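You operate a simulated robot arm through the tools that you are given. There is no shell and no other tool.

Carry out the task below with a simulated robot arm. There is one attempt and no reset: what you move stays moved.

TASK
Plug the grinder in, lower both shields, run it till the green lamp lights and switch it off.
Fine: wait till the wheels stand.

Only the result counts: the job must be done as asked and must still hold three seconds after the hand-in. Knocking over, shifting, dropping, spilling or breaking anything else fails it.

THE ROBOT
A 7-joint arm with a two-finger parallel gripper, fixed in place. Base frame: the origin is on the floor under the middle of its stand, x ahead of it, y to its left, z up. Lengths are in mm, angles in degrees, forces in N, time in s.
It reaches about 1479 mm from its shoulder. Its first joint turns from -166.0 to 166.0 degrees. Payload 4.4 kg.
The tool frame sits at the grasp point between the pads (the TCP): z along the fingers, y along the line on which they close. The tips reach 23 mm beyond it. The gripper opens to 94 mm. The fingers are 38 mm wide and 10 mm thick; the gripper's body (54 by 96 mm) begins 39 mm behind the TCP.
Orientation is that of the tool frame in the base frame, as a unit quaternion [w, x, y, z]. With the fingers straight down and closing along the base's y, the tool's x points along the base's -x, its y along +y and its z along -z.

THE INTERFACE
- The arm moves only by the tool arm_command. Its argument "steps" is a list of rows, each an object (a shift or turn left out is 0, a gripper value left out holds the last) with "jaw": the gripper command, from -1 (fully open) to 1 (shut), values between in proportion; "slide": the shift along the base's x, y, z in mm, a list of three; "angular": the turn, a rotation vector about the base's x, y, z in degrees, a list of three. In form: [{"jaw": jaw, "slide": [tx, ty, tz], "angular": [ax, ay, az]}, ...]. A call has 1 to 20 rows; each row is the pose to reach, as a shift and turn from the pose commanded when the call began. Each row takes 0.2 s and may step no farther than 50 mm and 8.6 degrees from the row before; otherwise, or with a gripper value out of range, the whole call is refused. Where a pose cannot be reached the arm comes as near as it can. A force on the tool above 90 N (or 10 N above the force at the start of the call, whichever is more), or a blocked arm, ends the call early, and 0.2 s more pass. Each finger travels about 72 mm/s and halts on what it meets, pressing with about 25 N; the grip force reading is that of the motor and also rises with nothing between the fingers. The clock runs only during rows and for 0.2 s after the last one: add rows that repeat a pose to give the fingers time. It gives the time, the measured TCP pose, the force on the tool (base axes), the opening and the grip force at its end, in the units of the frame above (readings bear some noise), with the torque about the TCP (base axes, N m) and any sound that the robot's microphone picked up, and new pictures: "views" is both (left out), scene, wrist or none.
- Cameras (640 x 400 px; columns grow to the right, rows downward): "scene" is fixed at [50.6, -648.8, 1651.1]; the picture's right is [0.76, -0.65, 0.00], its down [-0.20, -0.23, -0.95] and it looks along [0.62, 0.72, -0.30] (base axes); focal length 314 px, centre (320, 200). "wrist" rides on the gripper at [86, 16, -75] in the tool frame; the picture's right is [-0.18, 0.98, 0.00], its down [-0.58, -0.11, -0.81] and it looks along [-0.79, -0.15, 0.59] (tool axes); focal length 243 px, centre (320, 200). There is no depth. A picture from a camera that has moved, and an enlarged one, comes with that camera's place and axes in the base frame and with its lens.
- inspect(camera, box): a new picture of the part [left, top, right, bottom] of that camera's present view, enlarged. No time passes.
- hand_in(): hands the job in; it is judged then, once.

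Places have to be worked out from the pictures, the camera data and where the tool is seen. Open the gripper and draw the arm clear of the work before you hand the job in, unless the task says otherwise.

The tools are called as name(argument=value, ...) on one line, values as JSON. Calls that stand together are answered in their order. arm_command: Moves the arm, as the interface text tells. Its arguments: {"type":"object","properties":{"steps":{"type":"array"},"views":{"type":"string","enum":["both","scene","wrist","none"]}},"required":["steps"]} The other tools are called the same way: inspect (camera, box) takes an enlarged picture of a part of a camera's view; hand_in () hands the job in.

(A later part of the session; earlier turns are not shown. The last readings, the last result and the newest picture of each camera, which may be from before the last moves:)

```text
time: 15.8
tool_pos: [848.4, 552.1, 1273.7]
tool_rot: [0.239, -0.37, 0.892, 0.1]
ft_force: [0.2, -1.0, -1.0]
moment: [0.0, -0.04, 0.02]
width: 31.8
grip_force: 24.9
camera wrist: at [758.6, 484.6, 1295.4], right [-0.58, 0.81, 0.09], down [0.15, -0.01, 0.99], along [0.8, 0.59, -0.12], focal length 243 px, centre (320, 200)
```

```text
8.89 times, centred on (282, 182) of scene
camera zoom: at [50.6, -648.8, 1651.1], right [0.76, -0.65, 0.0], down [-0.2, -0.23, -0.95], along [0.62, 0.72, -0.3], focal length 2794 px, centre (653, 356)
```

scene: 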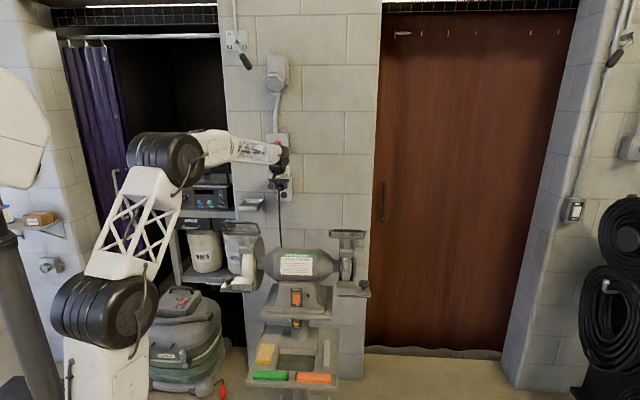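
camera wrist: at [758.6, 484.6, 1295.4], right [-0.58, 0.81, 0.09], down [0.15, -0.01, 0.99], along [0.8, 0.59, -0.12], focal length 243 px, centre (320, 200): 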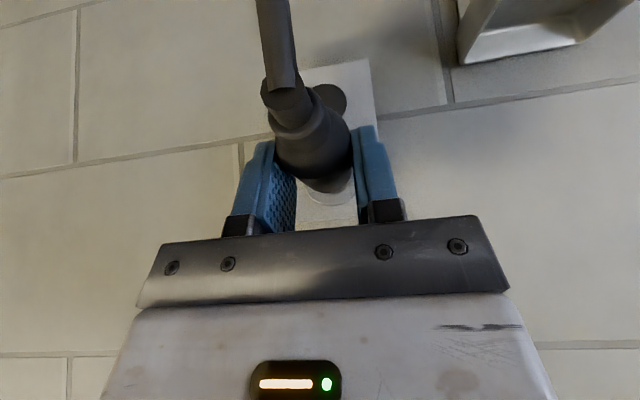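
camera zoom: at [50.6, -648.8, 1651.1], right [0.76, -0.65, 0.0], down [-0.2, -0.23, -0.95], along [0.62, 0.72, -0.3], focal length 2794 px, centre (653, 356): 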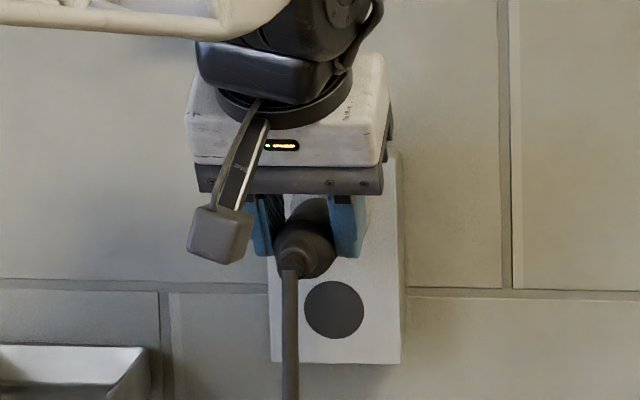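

At this range the plug axis and the socket centre agree within about a millimetre (e≈209.5, z≈1258.4). I advance slowly along the wall normal to where the nose should just enter the recess.

arm_command(steps=[{"jaw": 1, "slide": [3.5, 3.5, 0]}, {"slide": [7, 7, 0]}, {"slide": [9, 9, 0]}, {"slide": [11, 11, 0]}, {"slide": [12.5, 12.5, 0]}, {"slide": [12.5, 12.5, 0]}], views="wrist")

```text
time: 17.2
tool_pos: [862.8, 565.0, 1275.2]
tool_rot: [0.239, -0.37, 0.892, 0.1]
ft_force: [0.2, 0.0, -1.8]
moment: [-0.01, -0.01, 0.02]
width: 31.8
grip_force: 25.0
camera wrist: at [771.3, 497.3, 1296.2], right [-0.58, 0.81, 0.09], down [0.15, -0.01, 0.99], along [0.8, 0.59, -0.12], focal length 243 px, centre (320, 200)
```

wrist: 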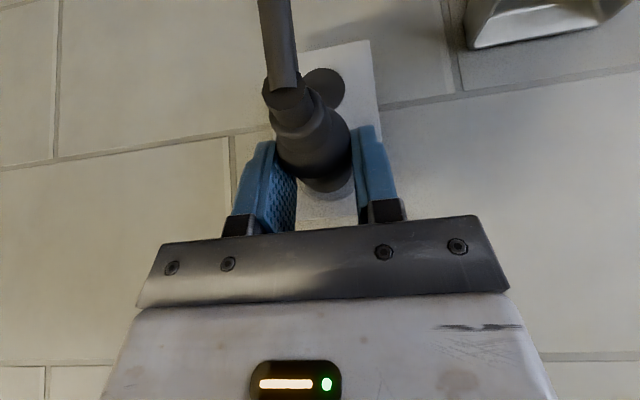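

No contact force at the point where the nose should have just entered. I keep advancing in small steps.

arm_command(steps=[{"jaw": 1, "slide": [1.2, 1.2, 0]}, {"slide": [2.4, 2.4, 0]}, {"slide": [3.6, 3.6, 0]}, {"slide": [4.8, 4.8, 0]}, {"slide": [4.8, 4.8, 0]}], views="wrist")

inspect(camera="wrist", box=[280, 150, 380, 230])

```text
time: 18.4
tool_pos: [867.1, 569.0, 1274.6]
tool_rot: [0.24, -0.369, 0.892, 0.099]
ft_force: [-0.3, 0.2, -1.0]
moment: [-0.01, 0.02, 0.02]
width: 32.0
grip_force: 24.9
camera wrist: at [776.2, 501.7, 1296.7], right [-0.58, 0.81, 0.09], down [0.15, -0.01, 0.99], along [0.8, 0.59, -0.12], focal length 243 px, centre (320, 200)
```

wrist: 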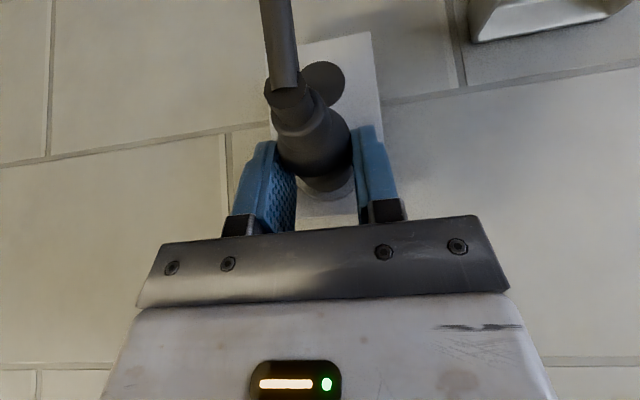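

```text
5.00 times, centred on (330, 190) of wrist
camera zoom: at [776.2, 501.7, 1296.7], right [-0.58, 0.81, 0.09], down [0.15, -0.01, 0.99], along [0.8, 0.59, -0.12], focal length 1213 px, centre (270, 250)
```

zoom: 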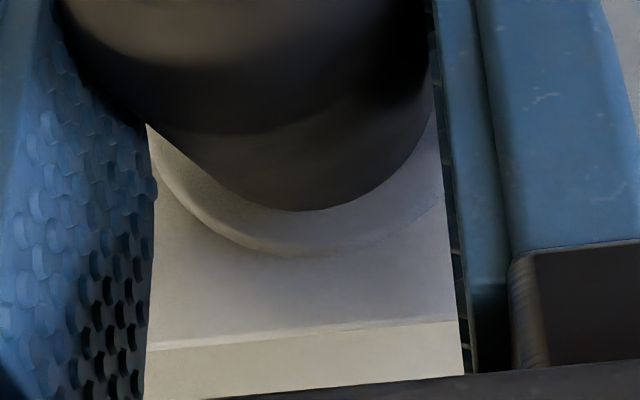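

Still free with the nose well into the recess; I push on until the shoulder seats and the force rises.

arm_command(steps=[{"jaw": 1, "slide": [1.2, 1.2, 0]}, {"slide": [2.4, 2.4, 0]}, {"slide": [3.6, 3.6, 0]}, {"slide": [4.8, 4.8, 0]}, {"slide": [4.8, 4.8, 0]}], views="wrist")

inspect(camera="wrist", box=[280, 150, 380, 230])

```text
time: 19.6
tool_pos: [871.6, 574.3, 1275.3]
tool_rot: [0.24, -0.371, 0.891, 0.1]
ft_force: [-19.7, -8.9, 2.0]
moment: [-0.14, 0.41, -0.29]
width: 31.8
grip_force: 24.6
heard: snap
camera wrist: at [780.8, 506.6, 1296.7], right [-0.58, 0.81, 0.09], down [0.15, -0.01, 0.99], along [0.8, 0.59, -0.11], focal length 243 px, centre (320, 200)
```

wrist: 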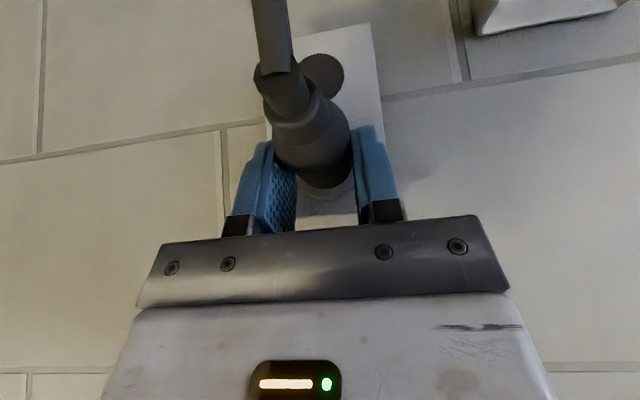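

```text
5.00 times, centred on (330, 190) of wrist
camera zoom: at [780.8, 506.6, 1296.7], right [-0.58, 0.81, 0.09], down [0.15, -0.01, 0.99], along [0.8, 0.59, -0.11], focal length 1213 px, centre (270, 250)
```

zoom: 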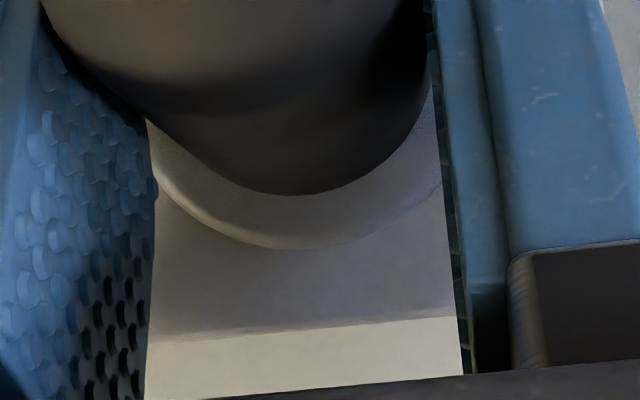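

A snap was heard and the shoulder sits on the socket ring: the plug is seated. I open the jaws part-way and draw back along the finger axis.

arm_command(steps=[{"jaw": 0.3, "slide": [-1, -1, 0]}, {"jaw": 0, "slide": [-2, -2, 0]}, {"jaw": -0.1, "slide": [-2, -2, 0]}, {"jaw": -0.1, "slide": [-6, -6, 12]}, {"jaw": -0.1, "slide": [-13, -13, 30]}, {"jaw": -0.1, "slide": [-25, -25, 55]}, {"jaw": -0.1, "slide": [-50, -50, 60]}, {"jaw": -0.1, "slide": [-80, -80, 60]}, {"jaw": -0.1, "slide": [-80, -80, 60]}])

```text
time: 21.6
tool_pos: [790.8, 492.2, 1336.3]
tool_rot: [0.239, -0.371, 0.892, 0.099]
ft_force: [0.1, 0.7, 0.0]
moment: [0.0, -0.01, -0.02]
width: 51.9
grip_force: 0.1
heard: snap
camera wrist: at [701.1, 424.5, 1356.8], right [-0.58, 0.81, 0.09], down [0.15, -0.01, 0.99], along [0.8, 0.59, -0.12], focal length 243 px, centre (320, 200)
```

scene: 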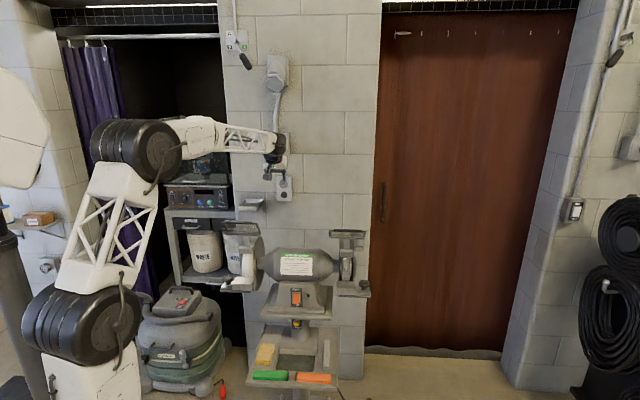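
wrist: 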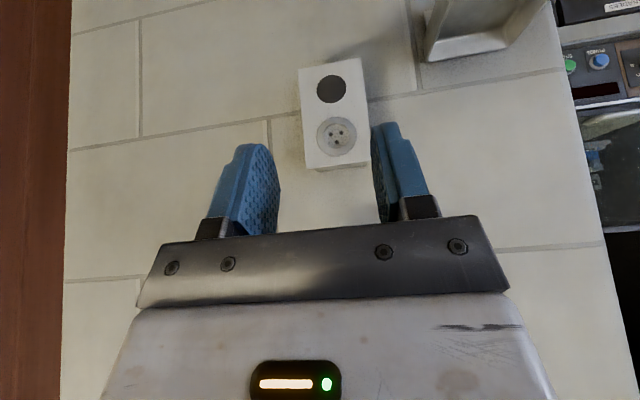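

A second snap sounded and the socket is empty: the plug came out again as I drew back while the jaws were still opening. I look for where it went.

inspect(camera="scene", box=[225, 130, 375, 260])

inspect(camera="scene", box=[220, 220, 380, 400])

inspect(camera="wrist", box=[180, 0, 560, 240])

```text
3.08 times, centred on (300, 195) of scene
camera zoom: at [50.6, -648.8, 1651.1], right [0.76, -0.65, 0.0], down [-0.2, -0.23, -0.95], along [0.62, 0.72, -0.3], focal length 967 px, centre (382, 215)
```

zoom: 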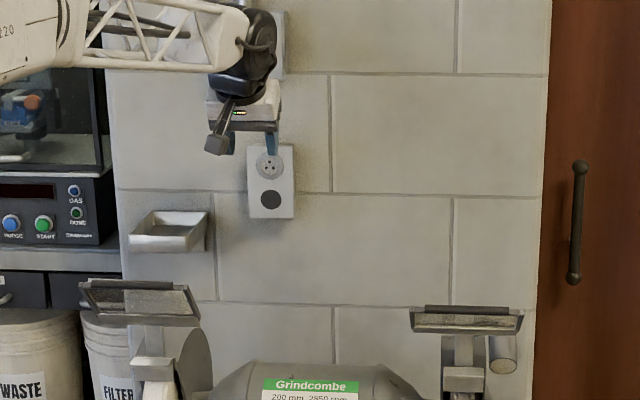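

```text
2.22 times, centred on (300, 310) of scene
camera zoom: at [50.6, -648.8, 1651.1], right [0.76, -0.65, 0.0], down [-0.2, -0.23, -0.95], along [0.62, 0.72, -0.3], focal length 699 px, centre (364, -44)
```

zoom: 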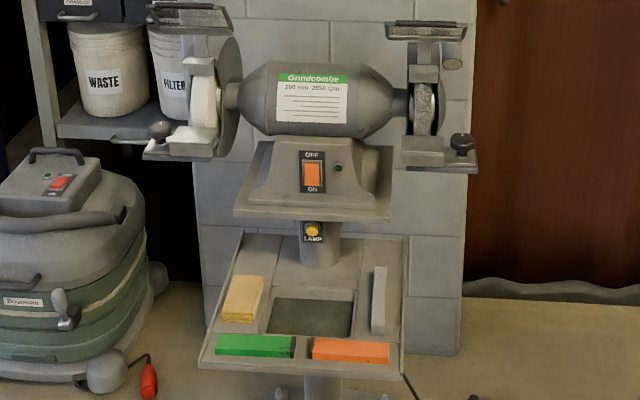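

```text
1.67 times, centred on (370, 120) of wrist
camera zoom: at [701.1, 424.5, 1356.8], right [-0.58, 0.81, 0.09], down [0.15, -0.01, 0.99], along [0.8, 0.59, -0.12], focal length 404 px, centre (237, 333)
```

zoom: 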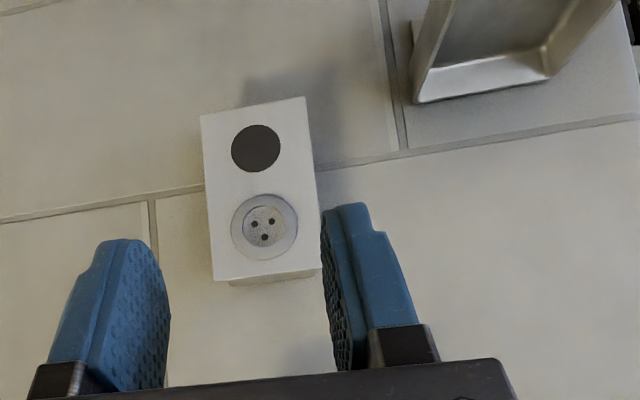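

The plug isn't on the tray or shelf; a dark line shows at the right of the pedestal near the floor. I enlarge that area.

inspect(camera="scene", box=[280, 340, 400, 400])

inspect(camera="scene", box=[240, 240, 360, 330])

inspect(camera="scene", box=[200, 320, 300, 400])

```text
5.33 times, centred on (340, 370) of scene
camera zoom: at [50.6, -648.8, 1651.1], right [0.76, -0.65, 0.0], down [-0.2, -0.23, -0.95], along [0.62, 0.72, -0.3], focal length 1676 px, centre (213, -707)
```

zoom: 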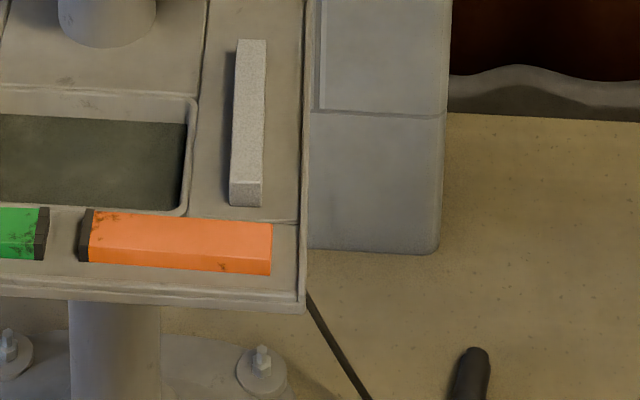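

```text
4.44 times, centred on (300, 285) of scene
camera zoom: at [50.6, -648.8, 1651.1], right [0.76, -0.65, 0.0], down [-0.2, -0.23, -0.95], along [0.62, 0.72, -0.3], focal length 1397 px, centre (409, -178)
```

zoom: 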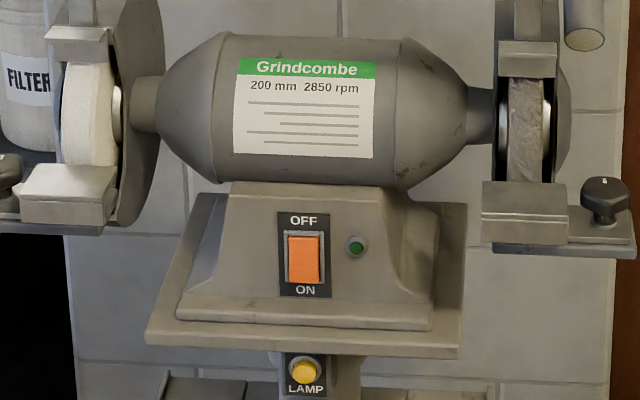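

```text
5.00 times, centred on (250, 360) of scene
camera zoom: at [50.6, -648.8, 1651.1], right [0.76, -0.65, 0.0], down [-0.2, -0.23, -0.95], along [0.62, 0.72, -0.3], focal length 1572 px, centre (670, -600)
```

zoom: 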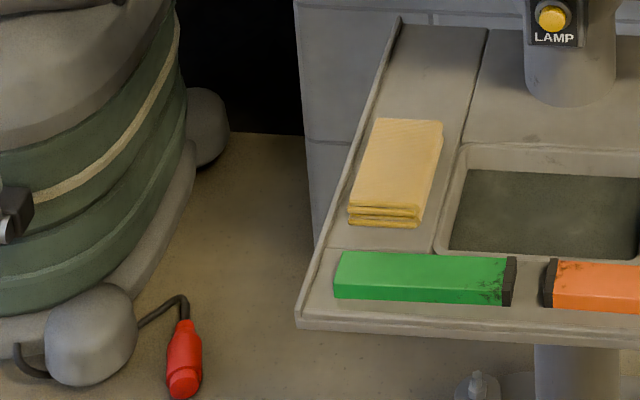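

The plug has fallen to the floor to the right of the pedestal, near [1140, 200, 15], which may be beyond my reach, though its cord may be graspable higher up. I withdraw from the wall, level the gripper and get a better look with the wrist camera.

arm_command(steps=[{"jaw": -0.1, "slide": [-25, -30, 10], "angular": [-5.3, 5.3, 0]}, {"slide": [-50, -60, 20], "angular": [-10.6, 10.6, 0]}, {"slide": [-75, -95, 30], "angular": [-15.9, 15.9, 0]}, {"slide": [-95, -135, 40], "angular": [-21.2, 21.2, 0]}, {"slide": [-110, -175, 50], "angular": [-21.2, 21.2, 0]}, {"slide": [-120, -215, 60], "angular": [-21.2, 21.2, 0]}], views="none")

arm_command(steps=[{"jaw": -0.1, "slide": [0, -35, 0], "angular": [0, 0, -8]}, {"slide": [0, -70, 0], "angular": [0, 0, -16]}, {"slide": [0, -105, 0], "angular": [0, 0, -24]}, {"slide": [0, -140, 0], "angular": [0, 0, -32]}, {"slide": [0, -175, 0], "angular": [0, 0, -40]}, {"slide": [0, -210, 0], "angular": [0, 0, -45]}, {"slide": [0, -240, 0], "angular": [0, 0, -45]}])

```text
time: 23.0
tool_pos: [671.6, 278.1, 1396.7]
tool_rot: [-0.001, -0.383, 0.924, 0.0]
ft_force: [-0.1, -0.3, 0.2]
moment: [-0.01, 0.02, -0.02]
width: 51.5
grip_force: 0.0
```

```text
time: 24.6
tool_pos: [670.0, 39.1, 1396.0]
tool_rot: [0.0, 0.0, 1.0, 0.0]
ft_force: [0.2, 0.0, 1.0]
moment: [0.02, -0.01, -0.03]
width: 51.5
grip_force: 0.1
camera wrist: at [584.0, 55.2, 1470.6], right [0.18, 0.98, 0.0], down [0.58, -0.11, 0.81], along [0.79, -0.15, -0.59], focal length 243 px, centre (320, 200)
```

scene: 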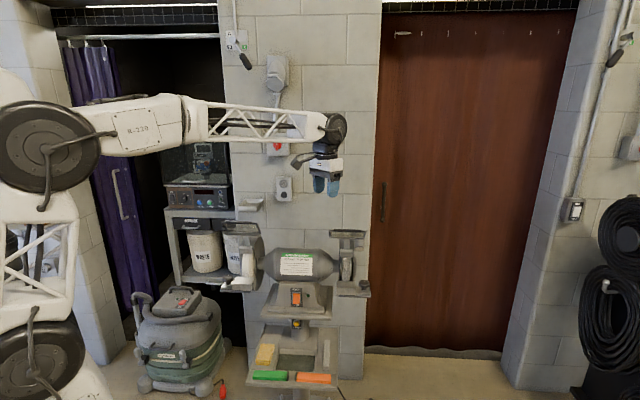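
wrist: 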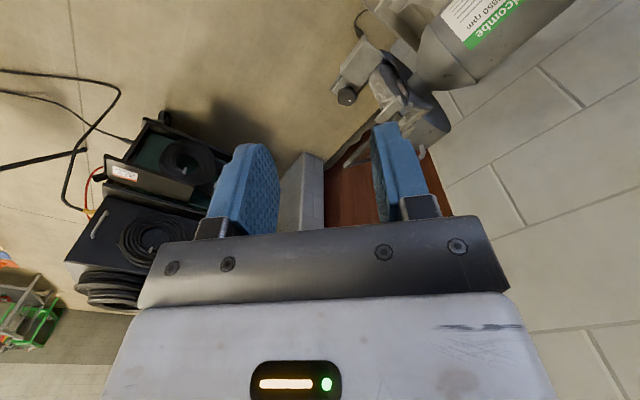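

I tip the gripper so that the wrist camera looks further down at the floor by the pedestal.

arm_command(steps=[{"jaw": -0.1, "slide": [0, -10, 0], "angular": [0, 8, 0]}, {"slide": [0, -20, 0], "angular": [0, 16, 0]}, {"slide": [10, -30, 0], "angular": [0, 24, 0]}, {"slide": [20, -30, 0], "angular": [0, 32, 0]}, {"slide": [30, -30, 0], "angular": [0, 38, 0]}], views="wrist")

```text
time: 25.8
tool_pos: [693.3, 9.3, 1345.6]
tool_rot: [-0.331, -0.001, 0.944, 0.0]
ft_force: [2.1, 0.0, -6.0]
moment: [0.0, 0.38, -0.01]
width: 51.9
grip_force: 0.0
out of reach, approached as far as the arm can: row 5
camera wrist: at [672.8, 24.7, 1457.6], right [0.14, 0.98, -0.11], down [0.96, -0.11, 0.27], along [0.25, -0.15, -0.96], focal length 243 px, centre (320, 200)
```

wrist: 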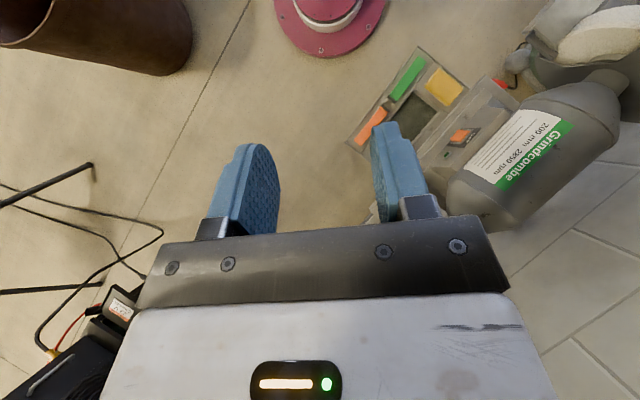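

I can see the floor and the pedestal's tray; I enlarge the area near the tray where the plug should lie.

inspect(camera="wrist", box=[270, 30, 510, 230])

inspect(camera="scene", box=[300, 350, 400, 400])

```text
2.00 times, centred on (390, 130) of wrist
camera zoom: at [672.8, 24.7, 1457.6], right [0.14, 0.98, -0.11], down [0.96, -0.11, 0.27], along [0.25, -0.15, -0.96], focal length 485 px, centre (180, 340)
```

zoom: 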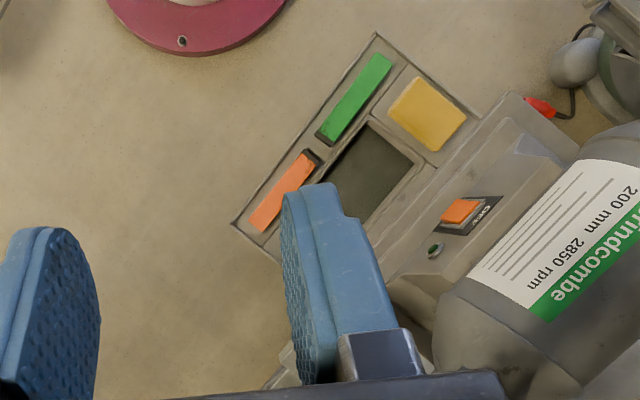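

```text
6.40 times, centred on (350, 375) of scene
camera zoom: at [50.6, -648.8, 1651.1], right [0.76, -0.65, 0.0], down [-0.2, -0.23, -0.95], along [0.62, 0.72, -0.3], focal length 2012 px, centre (128, -920)
```

zoom: 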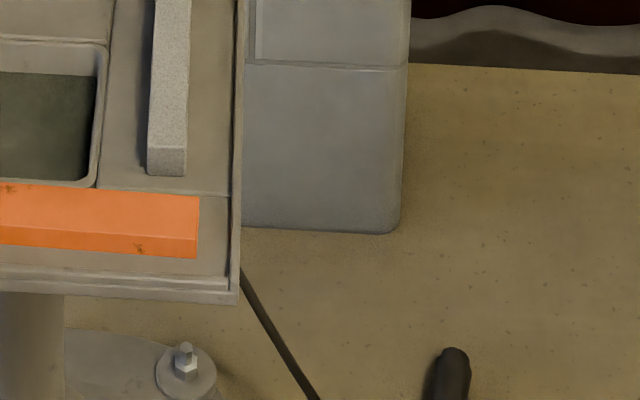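

The finger hides that spot. I shift the arm sideways and ease the tilt to see past it.

arm_command(steps=[{"jaw": -1, "slide": [0, -40, 0], "angular": [0, -6, 0]}, {"slide": [0, -80, 0], "angular": [0, -12, 0]}, {"slide": [0, -120, 0], "angular": [0, -12, 0]}, {"slide": [0, -160, 0], "angular": [0, -12, 0]}], views="wrist")

inspect(camera="wrist", box=[270, 30, 510, 230])

```text
time: 26.8
tool_pos: [689.2, -148.4, 1352.2]
tool_rot: [-0.224, -0.001, 0.975, -0.001]
ft_force: [-0.2, -0.3, -0.7]
moment: [0.02, -0.03, 0.03]
width: 93.7
grip_force: 0.1
camera wrist: at [645.0, -132.8, 1456.4], right [0.16, 0.98, -0.08], down [0.88, -0.11, 0.47], along [0.45, -0.15, -0.88], focal length 243 px, centre (320, 200)
```

wrist: 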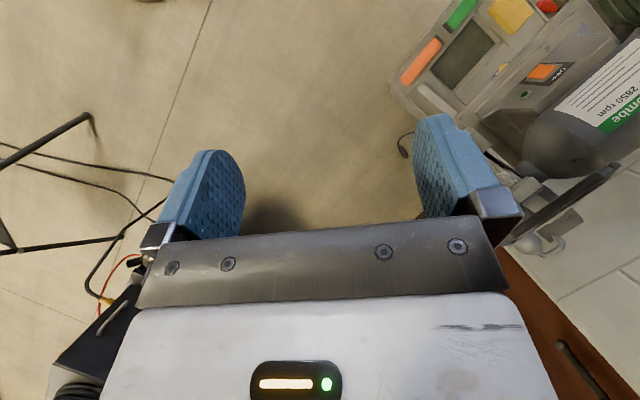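

```text
2.00 times, centred on (390, 130) of wrist
camera zoom: at [645.0, -132.8, 1456.4], right [0.16, 0.98, -0.08], down [0.88, -0.11, 0.47], along [0.45, -0.15, -0.88], focal length 485 px, centre (180, 340)
```

zoom: 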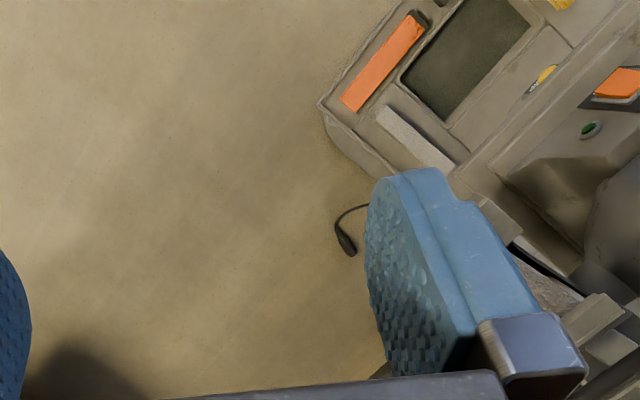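

The plug lies on the floor at about [1132, 178, 12], with its cord curving off behind my finger. I swing to the right of the grinder and turn to face the wall to see where the cord hangs.

arm_command(steps=[{"jaw": -1, "slide": [25, 10, 5], "angular": [0, 0, 8]}, {"slide": [50, 25, 10], "angular": [0, 0, 16]}, {"slide": [75, 40, 10], "angular": [0, 0, 24]}, {"slide": [100, 55, 10], "angular": [0, 0, 32]}, {"slide": [130, 70, 10], "angular": [0, 0, 40]}, {"slide": [150, 80, 10], "angular": [0, 0, 45]}])

```text
time: 28.2
tool_pos: [840.0, -70.8, 1360.8]
tool_rot: [-0.208, -0.373, 0.9, -0.086]
ft_force: [-0.2, 0.1, 0.7]
moment: [0.02, -0.04, -0.02]
width: 94.0
grip_force: 0.0
camera wrist: at [797.6, -91.5, 1465.5], right [-0.58, 0.81, -0.08], down [0.69, 0.54, 0.47], along [0.42, 0.22, -0.88], focal length 243 px, centre (320, 200)
```

scene: 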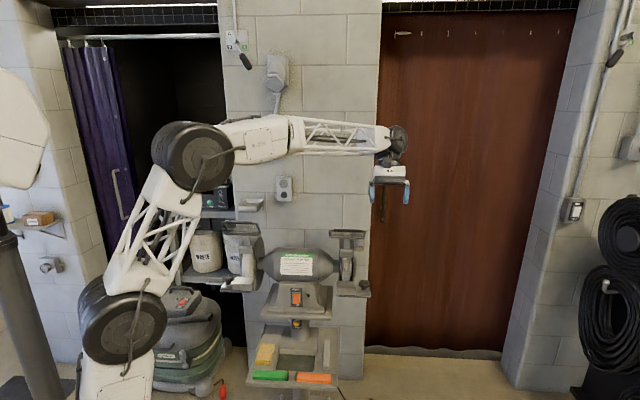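
wrist: 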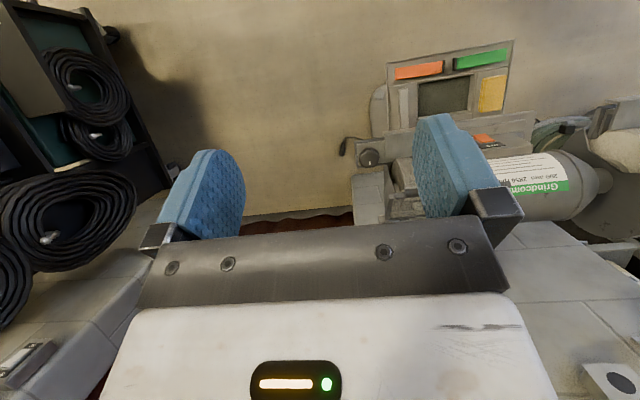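

The plug is now visible next to the right rest's knob in the wrist picture. I enlarge it and trace its cord.

inspect(camera="wrist", box=[310, 60, 430, 230])

inspect(camera="scene", box=[60, 100, 440, 400])

inspect(camera="wrist", box=[420, 60, 640, 280])

```text
2.35 times, centred on (370, 145) of wrist
camera zoom: at [797.6, -91.5, 1465.5], right [-0.58, 0.81, -0.08], down [0.69, 0.54, 0.47], along [0.42, 0.22, -0.88], focal length 571 px, centre (202, 329)
```

zoom: 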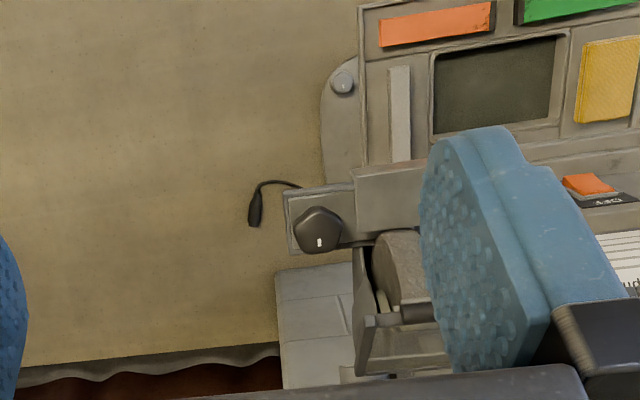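

```text
1.33 times, centred on (250, 250) of scene
camera zoom: at [50.6, -648.8, 1651.1], right [0.76, -0.65, 0.0], down [-0.2, -0.23, -0.95], along [0.62, 0.72, -0.3], focal length 419 px, centre (413, 133)
```

zoom: 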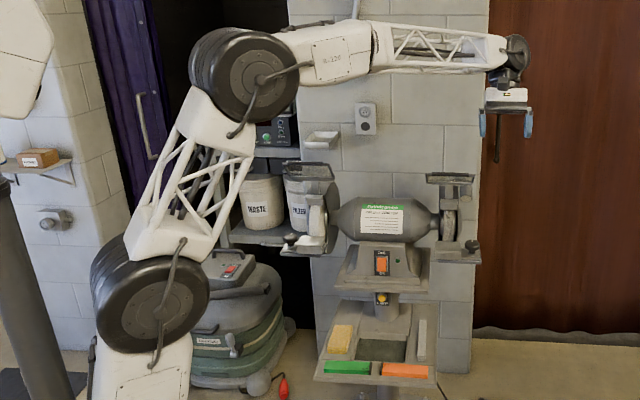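

```text
1.82 times, centred on (530, 170) of wrist
camera zoom: at [797.6, -91.5, 1465.5], right [-0.58, 0.81, -0.08], down [0.69, 0.54, 0.47], along [0.42, 0.22, -0.88], focal length 441 px, centre (-62, 254)
```

zoom: 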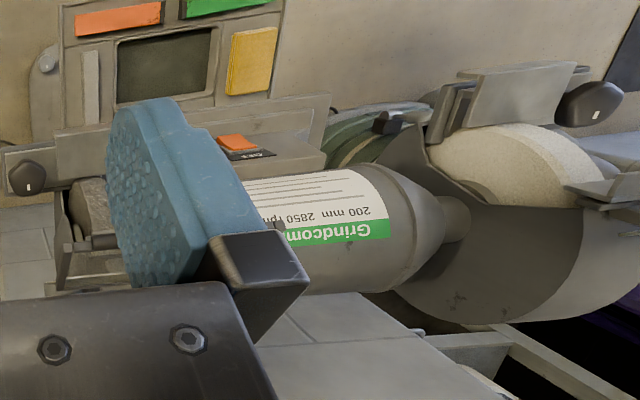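

The plug on the floor is blocked by the pedestal's tray and grinder, so a direct reach looks unfeasible. The cord must hang down behind the grinder, so I move above the grinder to look down into the gap by the wall.

arm_command(steps=[{"jaw": -1, "slide": [5, 45, 0]}, {"slide": [10, 90, 0]}, {"slide": [15, 135, 0]}, {"slide": [20, 180, -5]}, {"slide": [25, 225, -10]}, {"slide": [28, 270, -15]}, {"slide": [30, 315, -20]}, {"slide": [30, 360, -25]}, {"slide": [30, 400, -30]}])

```text
time: 30.2
tool_pos: [871.1, 329.6, 1332.8]
tool_rot: [-0.207, -0.373, 0.9, -0.086]
ft_force: [0.0, 0.1, -0.1]
moment: [0.02, 0.01, 0.0]
width: 94.1
grip_force: 0.1
camera wrist: at [828.4, 309.6, 1436.9], right [-0.58, 0.81, -0.08], down [0.7, 0.54, 0.47], along [0.43, 0.22, -0.88], focal length 243 px, centre (320, 200)
```

scene: 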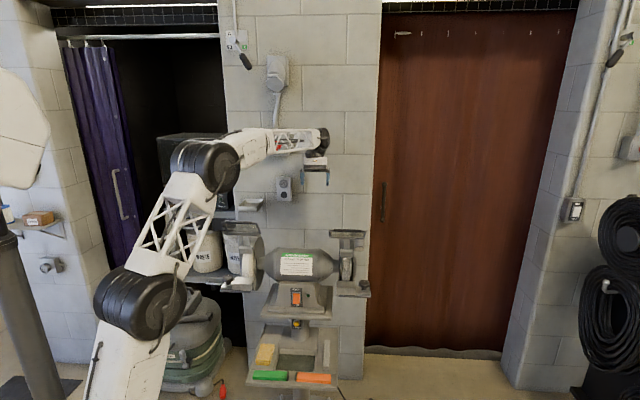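
wrist: 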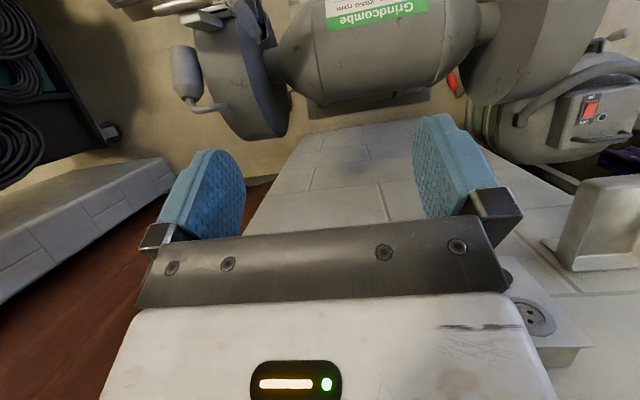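

I enlarge the gap behind the grinder to look for the hanging cord.

inspect(camera="wrist", box=[160, 0, 500, 200])

inspect(camera="wrist", box=[290, 60, 470, 170])

```text
1.88 times, centred on (330, 100) of wrist
camera zoom: at [828.4, 309.6, 1436.9], right [-0.58, 0.81, -0.08], down [0.7, 0.54, 0.47], along [0.43, 0.22, -0.88], focal length 457 px, centre (301, 388)
```

zoom: 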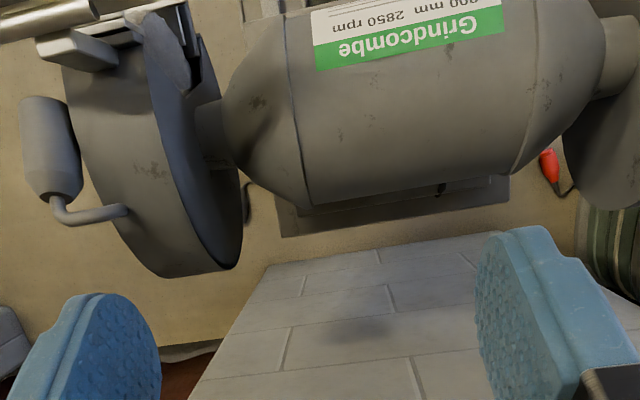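

```text
3.56 times, centred on (380, 115) of wrist
camera zoom: at [828.4, 309.6, 1436.9], right [-0.58, 0.81, -0.08], down [0.7, 0.54, 0.47], along [0.43, 0.22, -0.88], focal length 863 px, centre (107, 502)
```

zoom: 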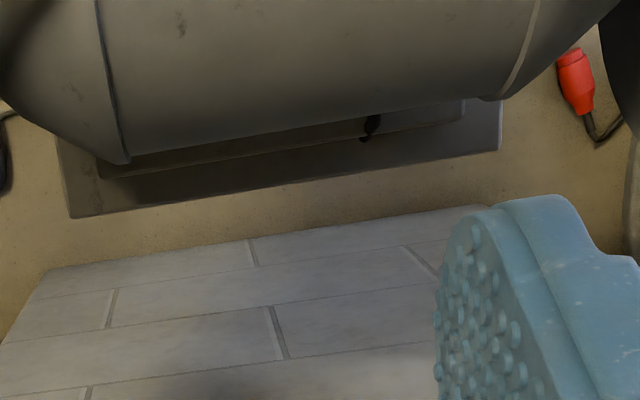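

The cord leaves a gland at the rear of the grinder base and goes down under the plate, out of sight from here. I go back over to the right-hand side of the grinder and look in from there, lower down, to see how the cord lies.

arm_command(steps=[{"jaw": -1, "slide": [0, -45, 5]}, {"slide": [0, -90, 10]}, {"slide": [-5, -135, 15]}, {"slide": [-10, -180, 20]}, {"slide": [-15, -225, 25]}, {"slide": [-20, -270, 30]}, {"slide": [-25, -315, 30]}, {"slide": [-30, -360, 30]}, {"slide": [-30, -405, 30]}, {"slide": [-10, -440, 30]}, {"slide": [10, -470, 20]}], views="none")

arm_command(steps=[{"slide": [5, 0, -20], "angular": [0, 0, 8]}, {"slide": [10, 0, -50], "angular": [0, 0, 16]}, {"slide": [15, 0, -90], "angular": [0, 0, 24]}, {"slide": [20, 0, -135], "angular": [0, 0, 32]}, {"slide": [20, 0, -180], "angular": [0, 0, 40]}, {"slide": [20, 0, -225], "angular": [0, 0, 45]}, {"slide": [20, 0, -270], "angular": [0, 0, 45]}])

```text
time: 32.6
tool_pos: [880.8, -142.8, 1354.2]
tool_rot: [-0.209, -0.373, 0.9, -0.086]
ft_force: [-0.4, -0.9, 1.0]
moment: [0.05, -0.03, 0.02]
width: 93.8
grip_force: 0.0
```

```text
time: 34.2
tool_pos: [901.1, -141.1, 1081.6]
tool_rot: [0.159, 0.69, -0.688, 0.16]
ft_force: [1.0, 0.3, 1.6]
moment: [0.02, 0.01, -0.02]
width: 94.0
grip_force: 0.0
camera wrist: at [885.9, -186.4, 1185.5], right [-0.98, 0.16, -0.08], down [0.11, 0.88, 0.47], along [0.15, 0.45, -0.88], focal length 243 px, centre (320, 200)
```

scene: 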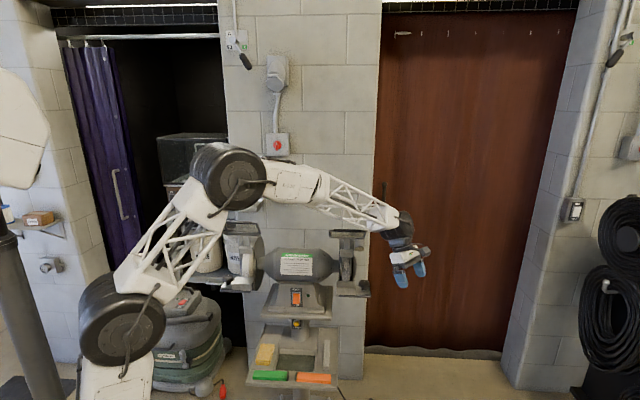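
wrist: 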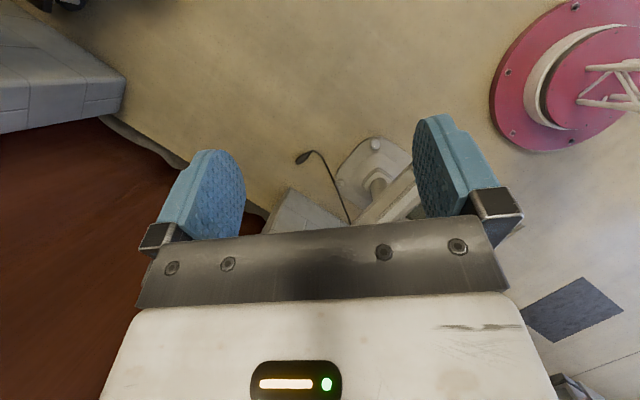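

The plug and a good stretch of cord are now in view. I enlarge them.

inspect(camera="wrist", box=[230, 110, 430, 235])

inspect(camera="scene", box=[60, 120, 460, 400])

```text
3.20 times, centred on (330, 172) of wrist
camera zoom: at [885.9, -186.4, 1185.5], right [-0.98, 0.16, -0.08], down [0.11, 0.88, 0.47], along [0.15, 0.45, -0.88], focal length 776 px, centre (288, 288)
```

zoom: 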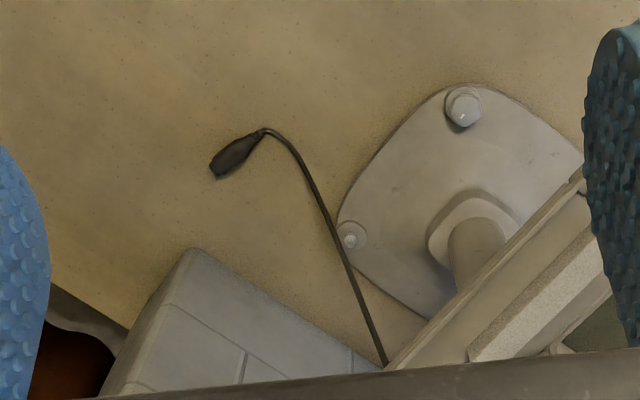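

```text
1.43 times, centred on (260, 260) of scene
camera zoom: at [50.6, -648.8, 1651.1], right [0.76, -0.65, 0.0], down [-0.2, -0.23, -0.95], along [0.62, 0.72, -0.3], focal length 449 px, centre (406, 114)
```

zoom: 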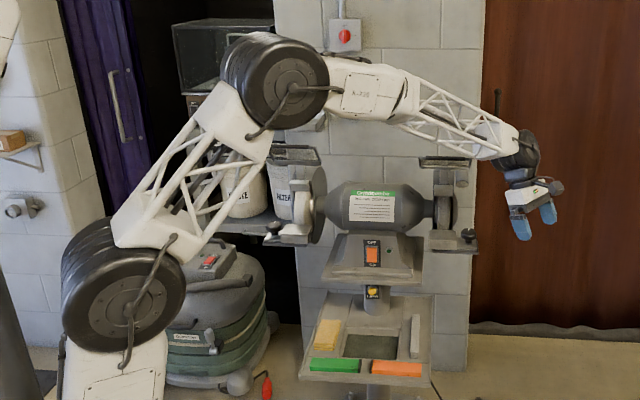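

The plug lies at about [1123, 168] with its cord rising straight up toward the gland behind the grinder: out of reach under the tray. The cord near the gland is the best candidate, so I rise and go over to look into the gap from the right, facing along the wall.

arm_command(steps=[{"jaw": -1, "slide": [0, 0, 50], "angular": [0, 0, 8]}, {"slide": [0, 0, 100], "angular": [0, 0, 16]}, {"slide": [0, 0, 150], "angular": [0, 0, 24]}, {"slide": [0, 0, 200], "angular": [0, 0, 32]}, {"slide": [0, 0, 245], "angular": [0, 0, 40]}, {"slide": [0, 20, 280], "angular": [0, 0, 48]}, {"slide": [5, 65, 290], "angular": [0, 0, 56]}, {"slide": [10, 110, 290], "angular": [0, 0, 60]}, {"slide": [15, 155, 290], "angular": [0, 0, 60]}, {"slide": [20, 200, 290], "angular": [0, 0, 60]}], views="scene")

```text
time: 36.4
tool_pos: [920.5, 59.2, 1372.4]
tool_rot: [0.058, 0.941, -0.253, 0.216]
ft_force: [0.2, 0.1, -0.9]
moment: [-0.03, -0.04, -0.03]
width: 94.0
grip_force: 0.1
```

scene: 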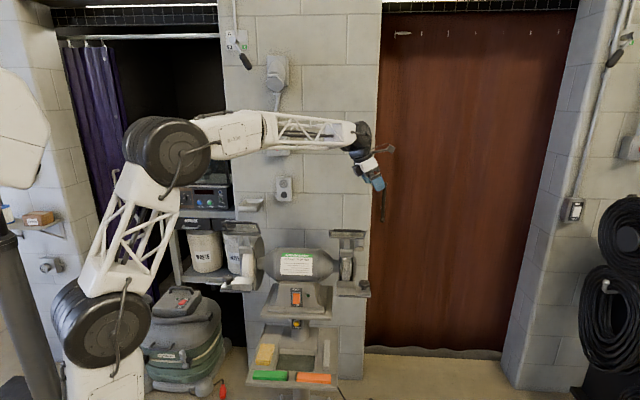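

The yaw worked. I continue over the grinder into the gap side and lower for a look along the wall.

arm_command(steps=[{"jaw": -1, "slide": [8, 45, 0]}, {"slide": [16, 90, 0]}, {"slide": [24, 135, -10]}, {"slide": [32, 180, -20]}, {"slide": [40, 225, -30]}, {"slide": [48, 270, -45]}, {"slide": [55, 310, -70]}, {"slide": [55, 323, -110]}, {"slide": [55, 323, -155]}, {"slide": [55, 323, -200]}, {"slide": [55, 323, -240]}])

```text
time: 38.8
tool_pos: [976.0, 383.4, 1132.6]
tool_rot: [0.058, 0.941, -0.252, 0.219]
ft_force: [-0.5, 0.7, 0.6]
moment: [-0.01, 0.04, 0.03]
width: 93.7
grip_force: 0.1
camera wrist: at [1006.5, 347.2, 1237.5], right [-0.63, -0.77, -0.08], down [-0.71, 0.53, 0.47], along [-0.32, 0.36, -0.88], focal length 243 px, centre (320, 200)
```

scene: 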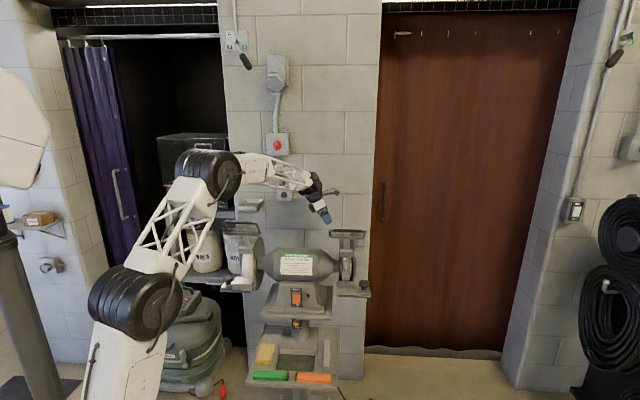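
wrist: 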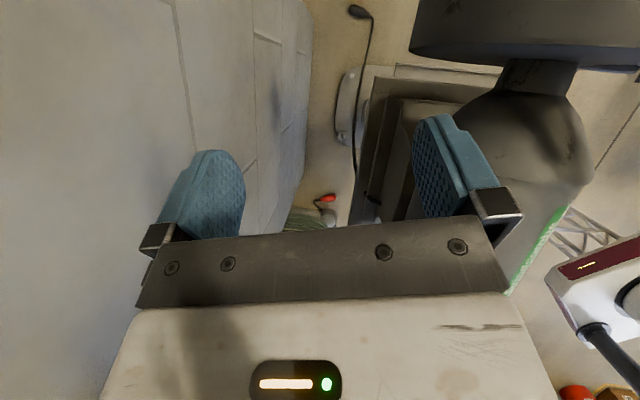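

Now the whole cord shows: from the plug on the floor up to the gland at the plate's rear edge. I enlarge it.

inspect(camera="wrist", box=[300, 0, 460, 230])

inspect(camera="wrist", box=[320, 120, 440, 220])

```text
1.74 times, centred on (380, 115) of wrist
camera zoom: at [1006.5, 347.2, 1237.5], right [-0.63, -0.77, -0.08], down [-0.71, 0.53, 0.47], along [-0.32, 0.36, -0.88], focal length 422 px, centre (216, 348)
```

zoom: 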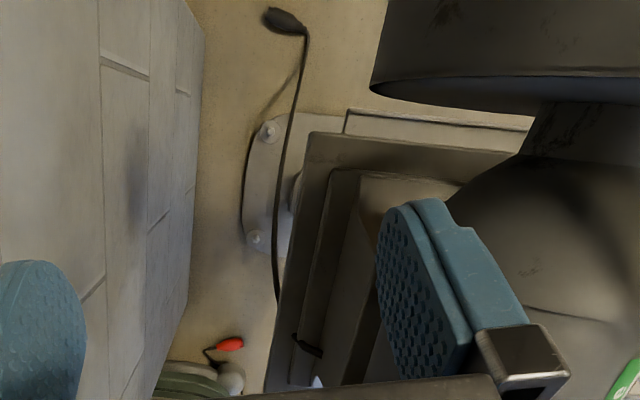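

```text
4.00 times, centred on (380, 170) of wrist
camera zoom: at [1006.5, 347.2, 1237.5], right [-0.63, -0.77, -0.08], down [-0.71, 0.53, 0.47], along [-0.32, 0.36, -0.88], focal length 970 px, centre (80, 320)
```

zoom: 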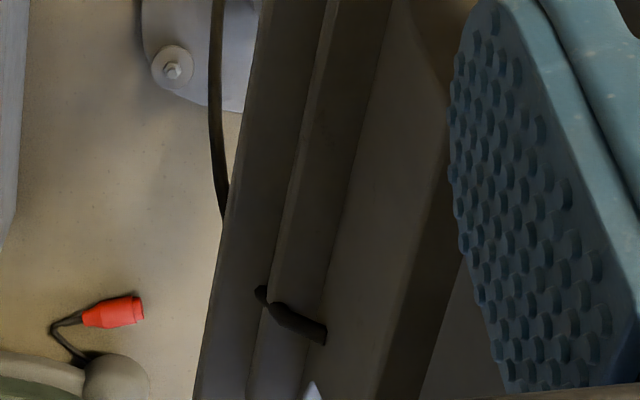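

The cord passes straight through the plate and tray edges in the pictures, so it probably can't be hooked; the plug itself must be gripped. I first need to know my true reach, so I go up and out of the gap and over to the free floor on the right to test it.

arm_command(steps=[{"jaw": -1, "slide": [0, 0, 45]}, {"slide": [0, 0, 90]}, {"slide": [0, 0, 135]}, {"slide": [0, -10, 180]}, {"slide": [-5, -50, 210]}, {"slide": [-10, -95, 225]}, {"slide": [-15, -140, 235]}, {"slide": [-20, -185, 240]}, {"slide": [-25, -230, 240]}, {"slide": [-30, -275, 240]}, {"slide": [-35, -320, 240]}, {"slide": [-40, -365, 240]}, {"slide": [-40, -410, 240]}, {"slide": [-40, -455, 240]}, {"slide": [-40, -500, 240]}, {"slide": [-40, -545, 240]}, {"slide": [-40, -590, 240]}], views="none")

arm_command(steps=[{"slide": [0, -20, 0], "angular": [0, 0, -8]}, {"slide": [0, -40, 0], "angular": [0, 0, -16]}, {"slide": [0, -50, -20], "angular": [0, 0, -24]}, {"slide": [0, -50, -40], "angular": [0, 0, -32]}, {"slide": [0, -50, -60], "angular": [0, 0, -40]}, {"slide": [0, -50, -80], "angular": [0, 0, -48]}, {"slide": [0, -50, -100], "angular": [0, 0, -56]}, {"slide": [0, -50, -120], "angular": [0, 0, -64]}, {"slide": [0, -50, -140], "angular": [0, 0, -72]}, {"slide": [0, -50, -160], "angular": [0, 0, -80]}, {"slide": [0, -50, -180], "angular": [0, 0, -88]}, {"slide": [0, -50, -200], "angular": [0, 0, -96]}, {"slide": [0, -50, -220], "angular": [0, 0, -104]}, {"slide": [0, -50, -240], "angular": [0, 0, -112]}, {"slide": [0, -50, -260], "angular": [0, 0, -120]}, {"slide": [0, -50, -280], "angular": [0, 0, -128]}, {"slide": [0, -50, -300], "angular": [0, 0, -136]}, {"slide": [0, -50, -320], "angular": [0, 0, -144]}, {"slide": [0, -50, -340], "angular": [0, 0, -150]}])

```text
refused: row 5 steps farther than a row can; nothing moved
```

```text
time: 43.0
tool_pos: [987.6, 350.6, 829.3]
tool_rot: [-0.202, -0.008, 0.979, 0.006]
ft_force: [0.7, 1.0, 0.8]
moment: [0.01, 0.0, 0.01]
width: 94.0
grip_force: 0.0
stopped in row 19: the arm was blocked; the commanded pose is now the measured one
camera wrist: at [935.9, 364.7, 931.9], right [0.16, 0.99, -0.06], down [0.85, -0.11, 0.51], along [0.5, -0.13, -0.86], focal length 243 px, centre (320, 200)
```

scene: 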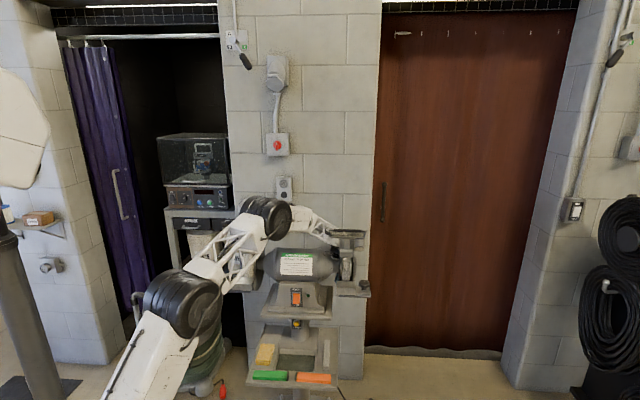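
wrist: 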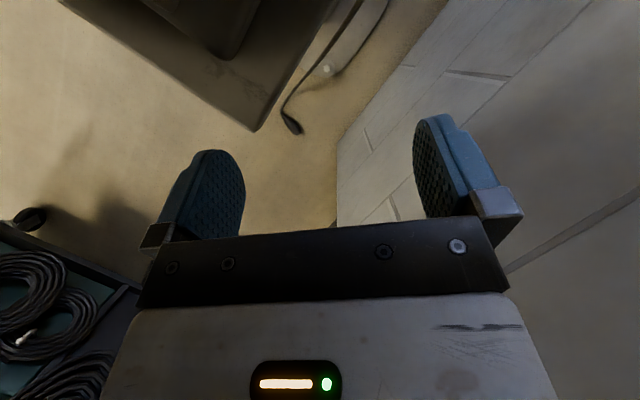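

My mistake: the first call was refused for one over-long step, so the second one ran from inside the gap and lowered the arm behind the grinder until it was blocked; the tool feels no force. I inspect for contact before backing straight out.

inspect(camera="scene", box=[220, 180, 390, 310])

inspect(camera="wrist", box=[180, 0, 480, 230])

```text
3.08 times, centred on (305, 245) of scene
camera zoom: at [50.6, -648.8, 1651.1], right [0.76, -0.65, 0.0], down [-0.2, -0.23, -0.95], along [0.62, 0.72, -0.3], focal length 967 px, centre (366, 62)
```

zoom: 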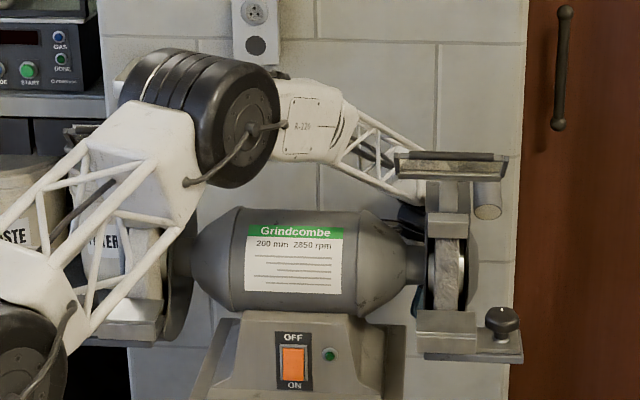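

```text
1.74 times, centred on (330, 115) of wrist
camera zoom: at [935.9, 364.7, 931.9], right [0.16, 0.99, -0.06], down [0.85, -0.11, 0.51], along [0.5, -0.13, -0.86], focal length 422 px, centre (303, 348)
```

zoom: 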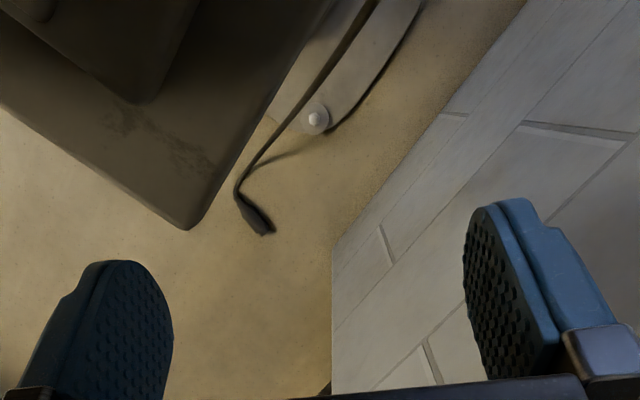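

The arm's forearm lies close over the motor but nothing is displaced. I back straight up out of the gap, in small steps.

arm_command(steps=[{"jaw": -1, "slide": [0, 0, 30]}, {"slide": [0, 0, 70]}, {"slide": [0, 0, 115]}, {"slide": [0, 0, 160]}, {"slide": [0, 0, 205]}, {"slide": [0, 0, 250]}, {"slide": [0, 0, 295]}, {"slide": [0, 0, 340]}, {"slide": [0, 0, 385]}, {"slide": [0, 0, 430]}, {"slide": [0, 0, 475]}, {"slide": [0, 0, 520]}])

```text
time: 45.6
tool_pos: [979.8, 346.4, 1336.3]
tool_rot: [-0.205, -0.006, 0.979, 0.005]
ft_force: [0.3, 0.2, -0.7]
moment: [-0.02, 0.06, -0.01]
width: 94.4
grip_force: 0.1
out of reach, approached as far as the arm can: row 12
camera wrist: at [930.1, 361.0, 1440.2], right [0.16, 0.99, -0.06], down [0.86, -0.11, 0.5], along [0.49, -0.13, -0.86], focal length 243 px, centre (320, 200)
```

scene: 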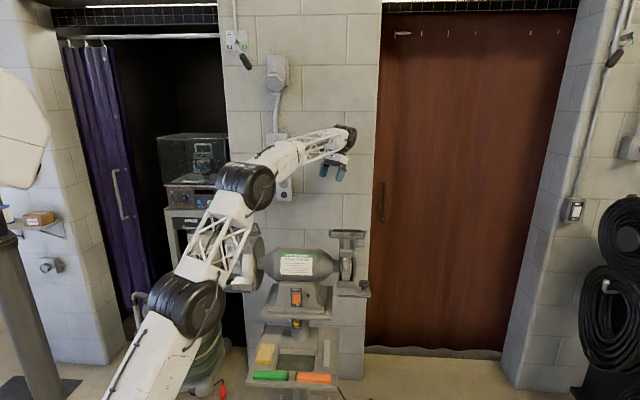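
wrist: 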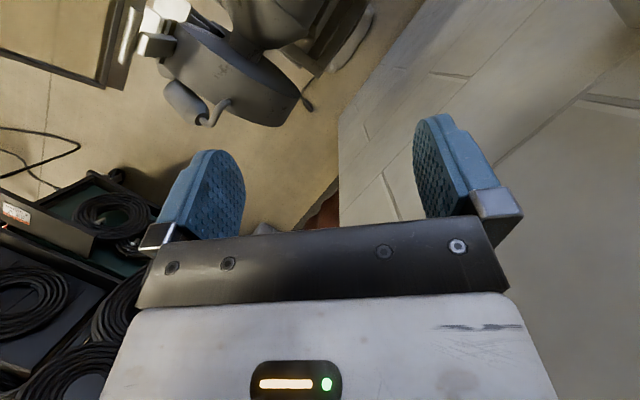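

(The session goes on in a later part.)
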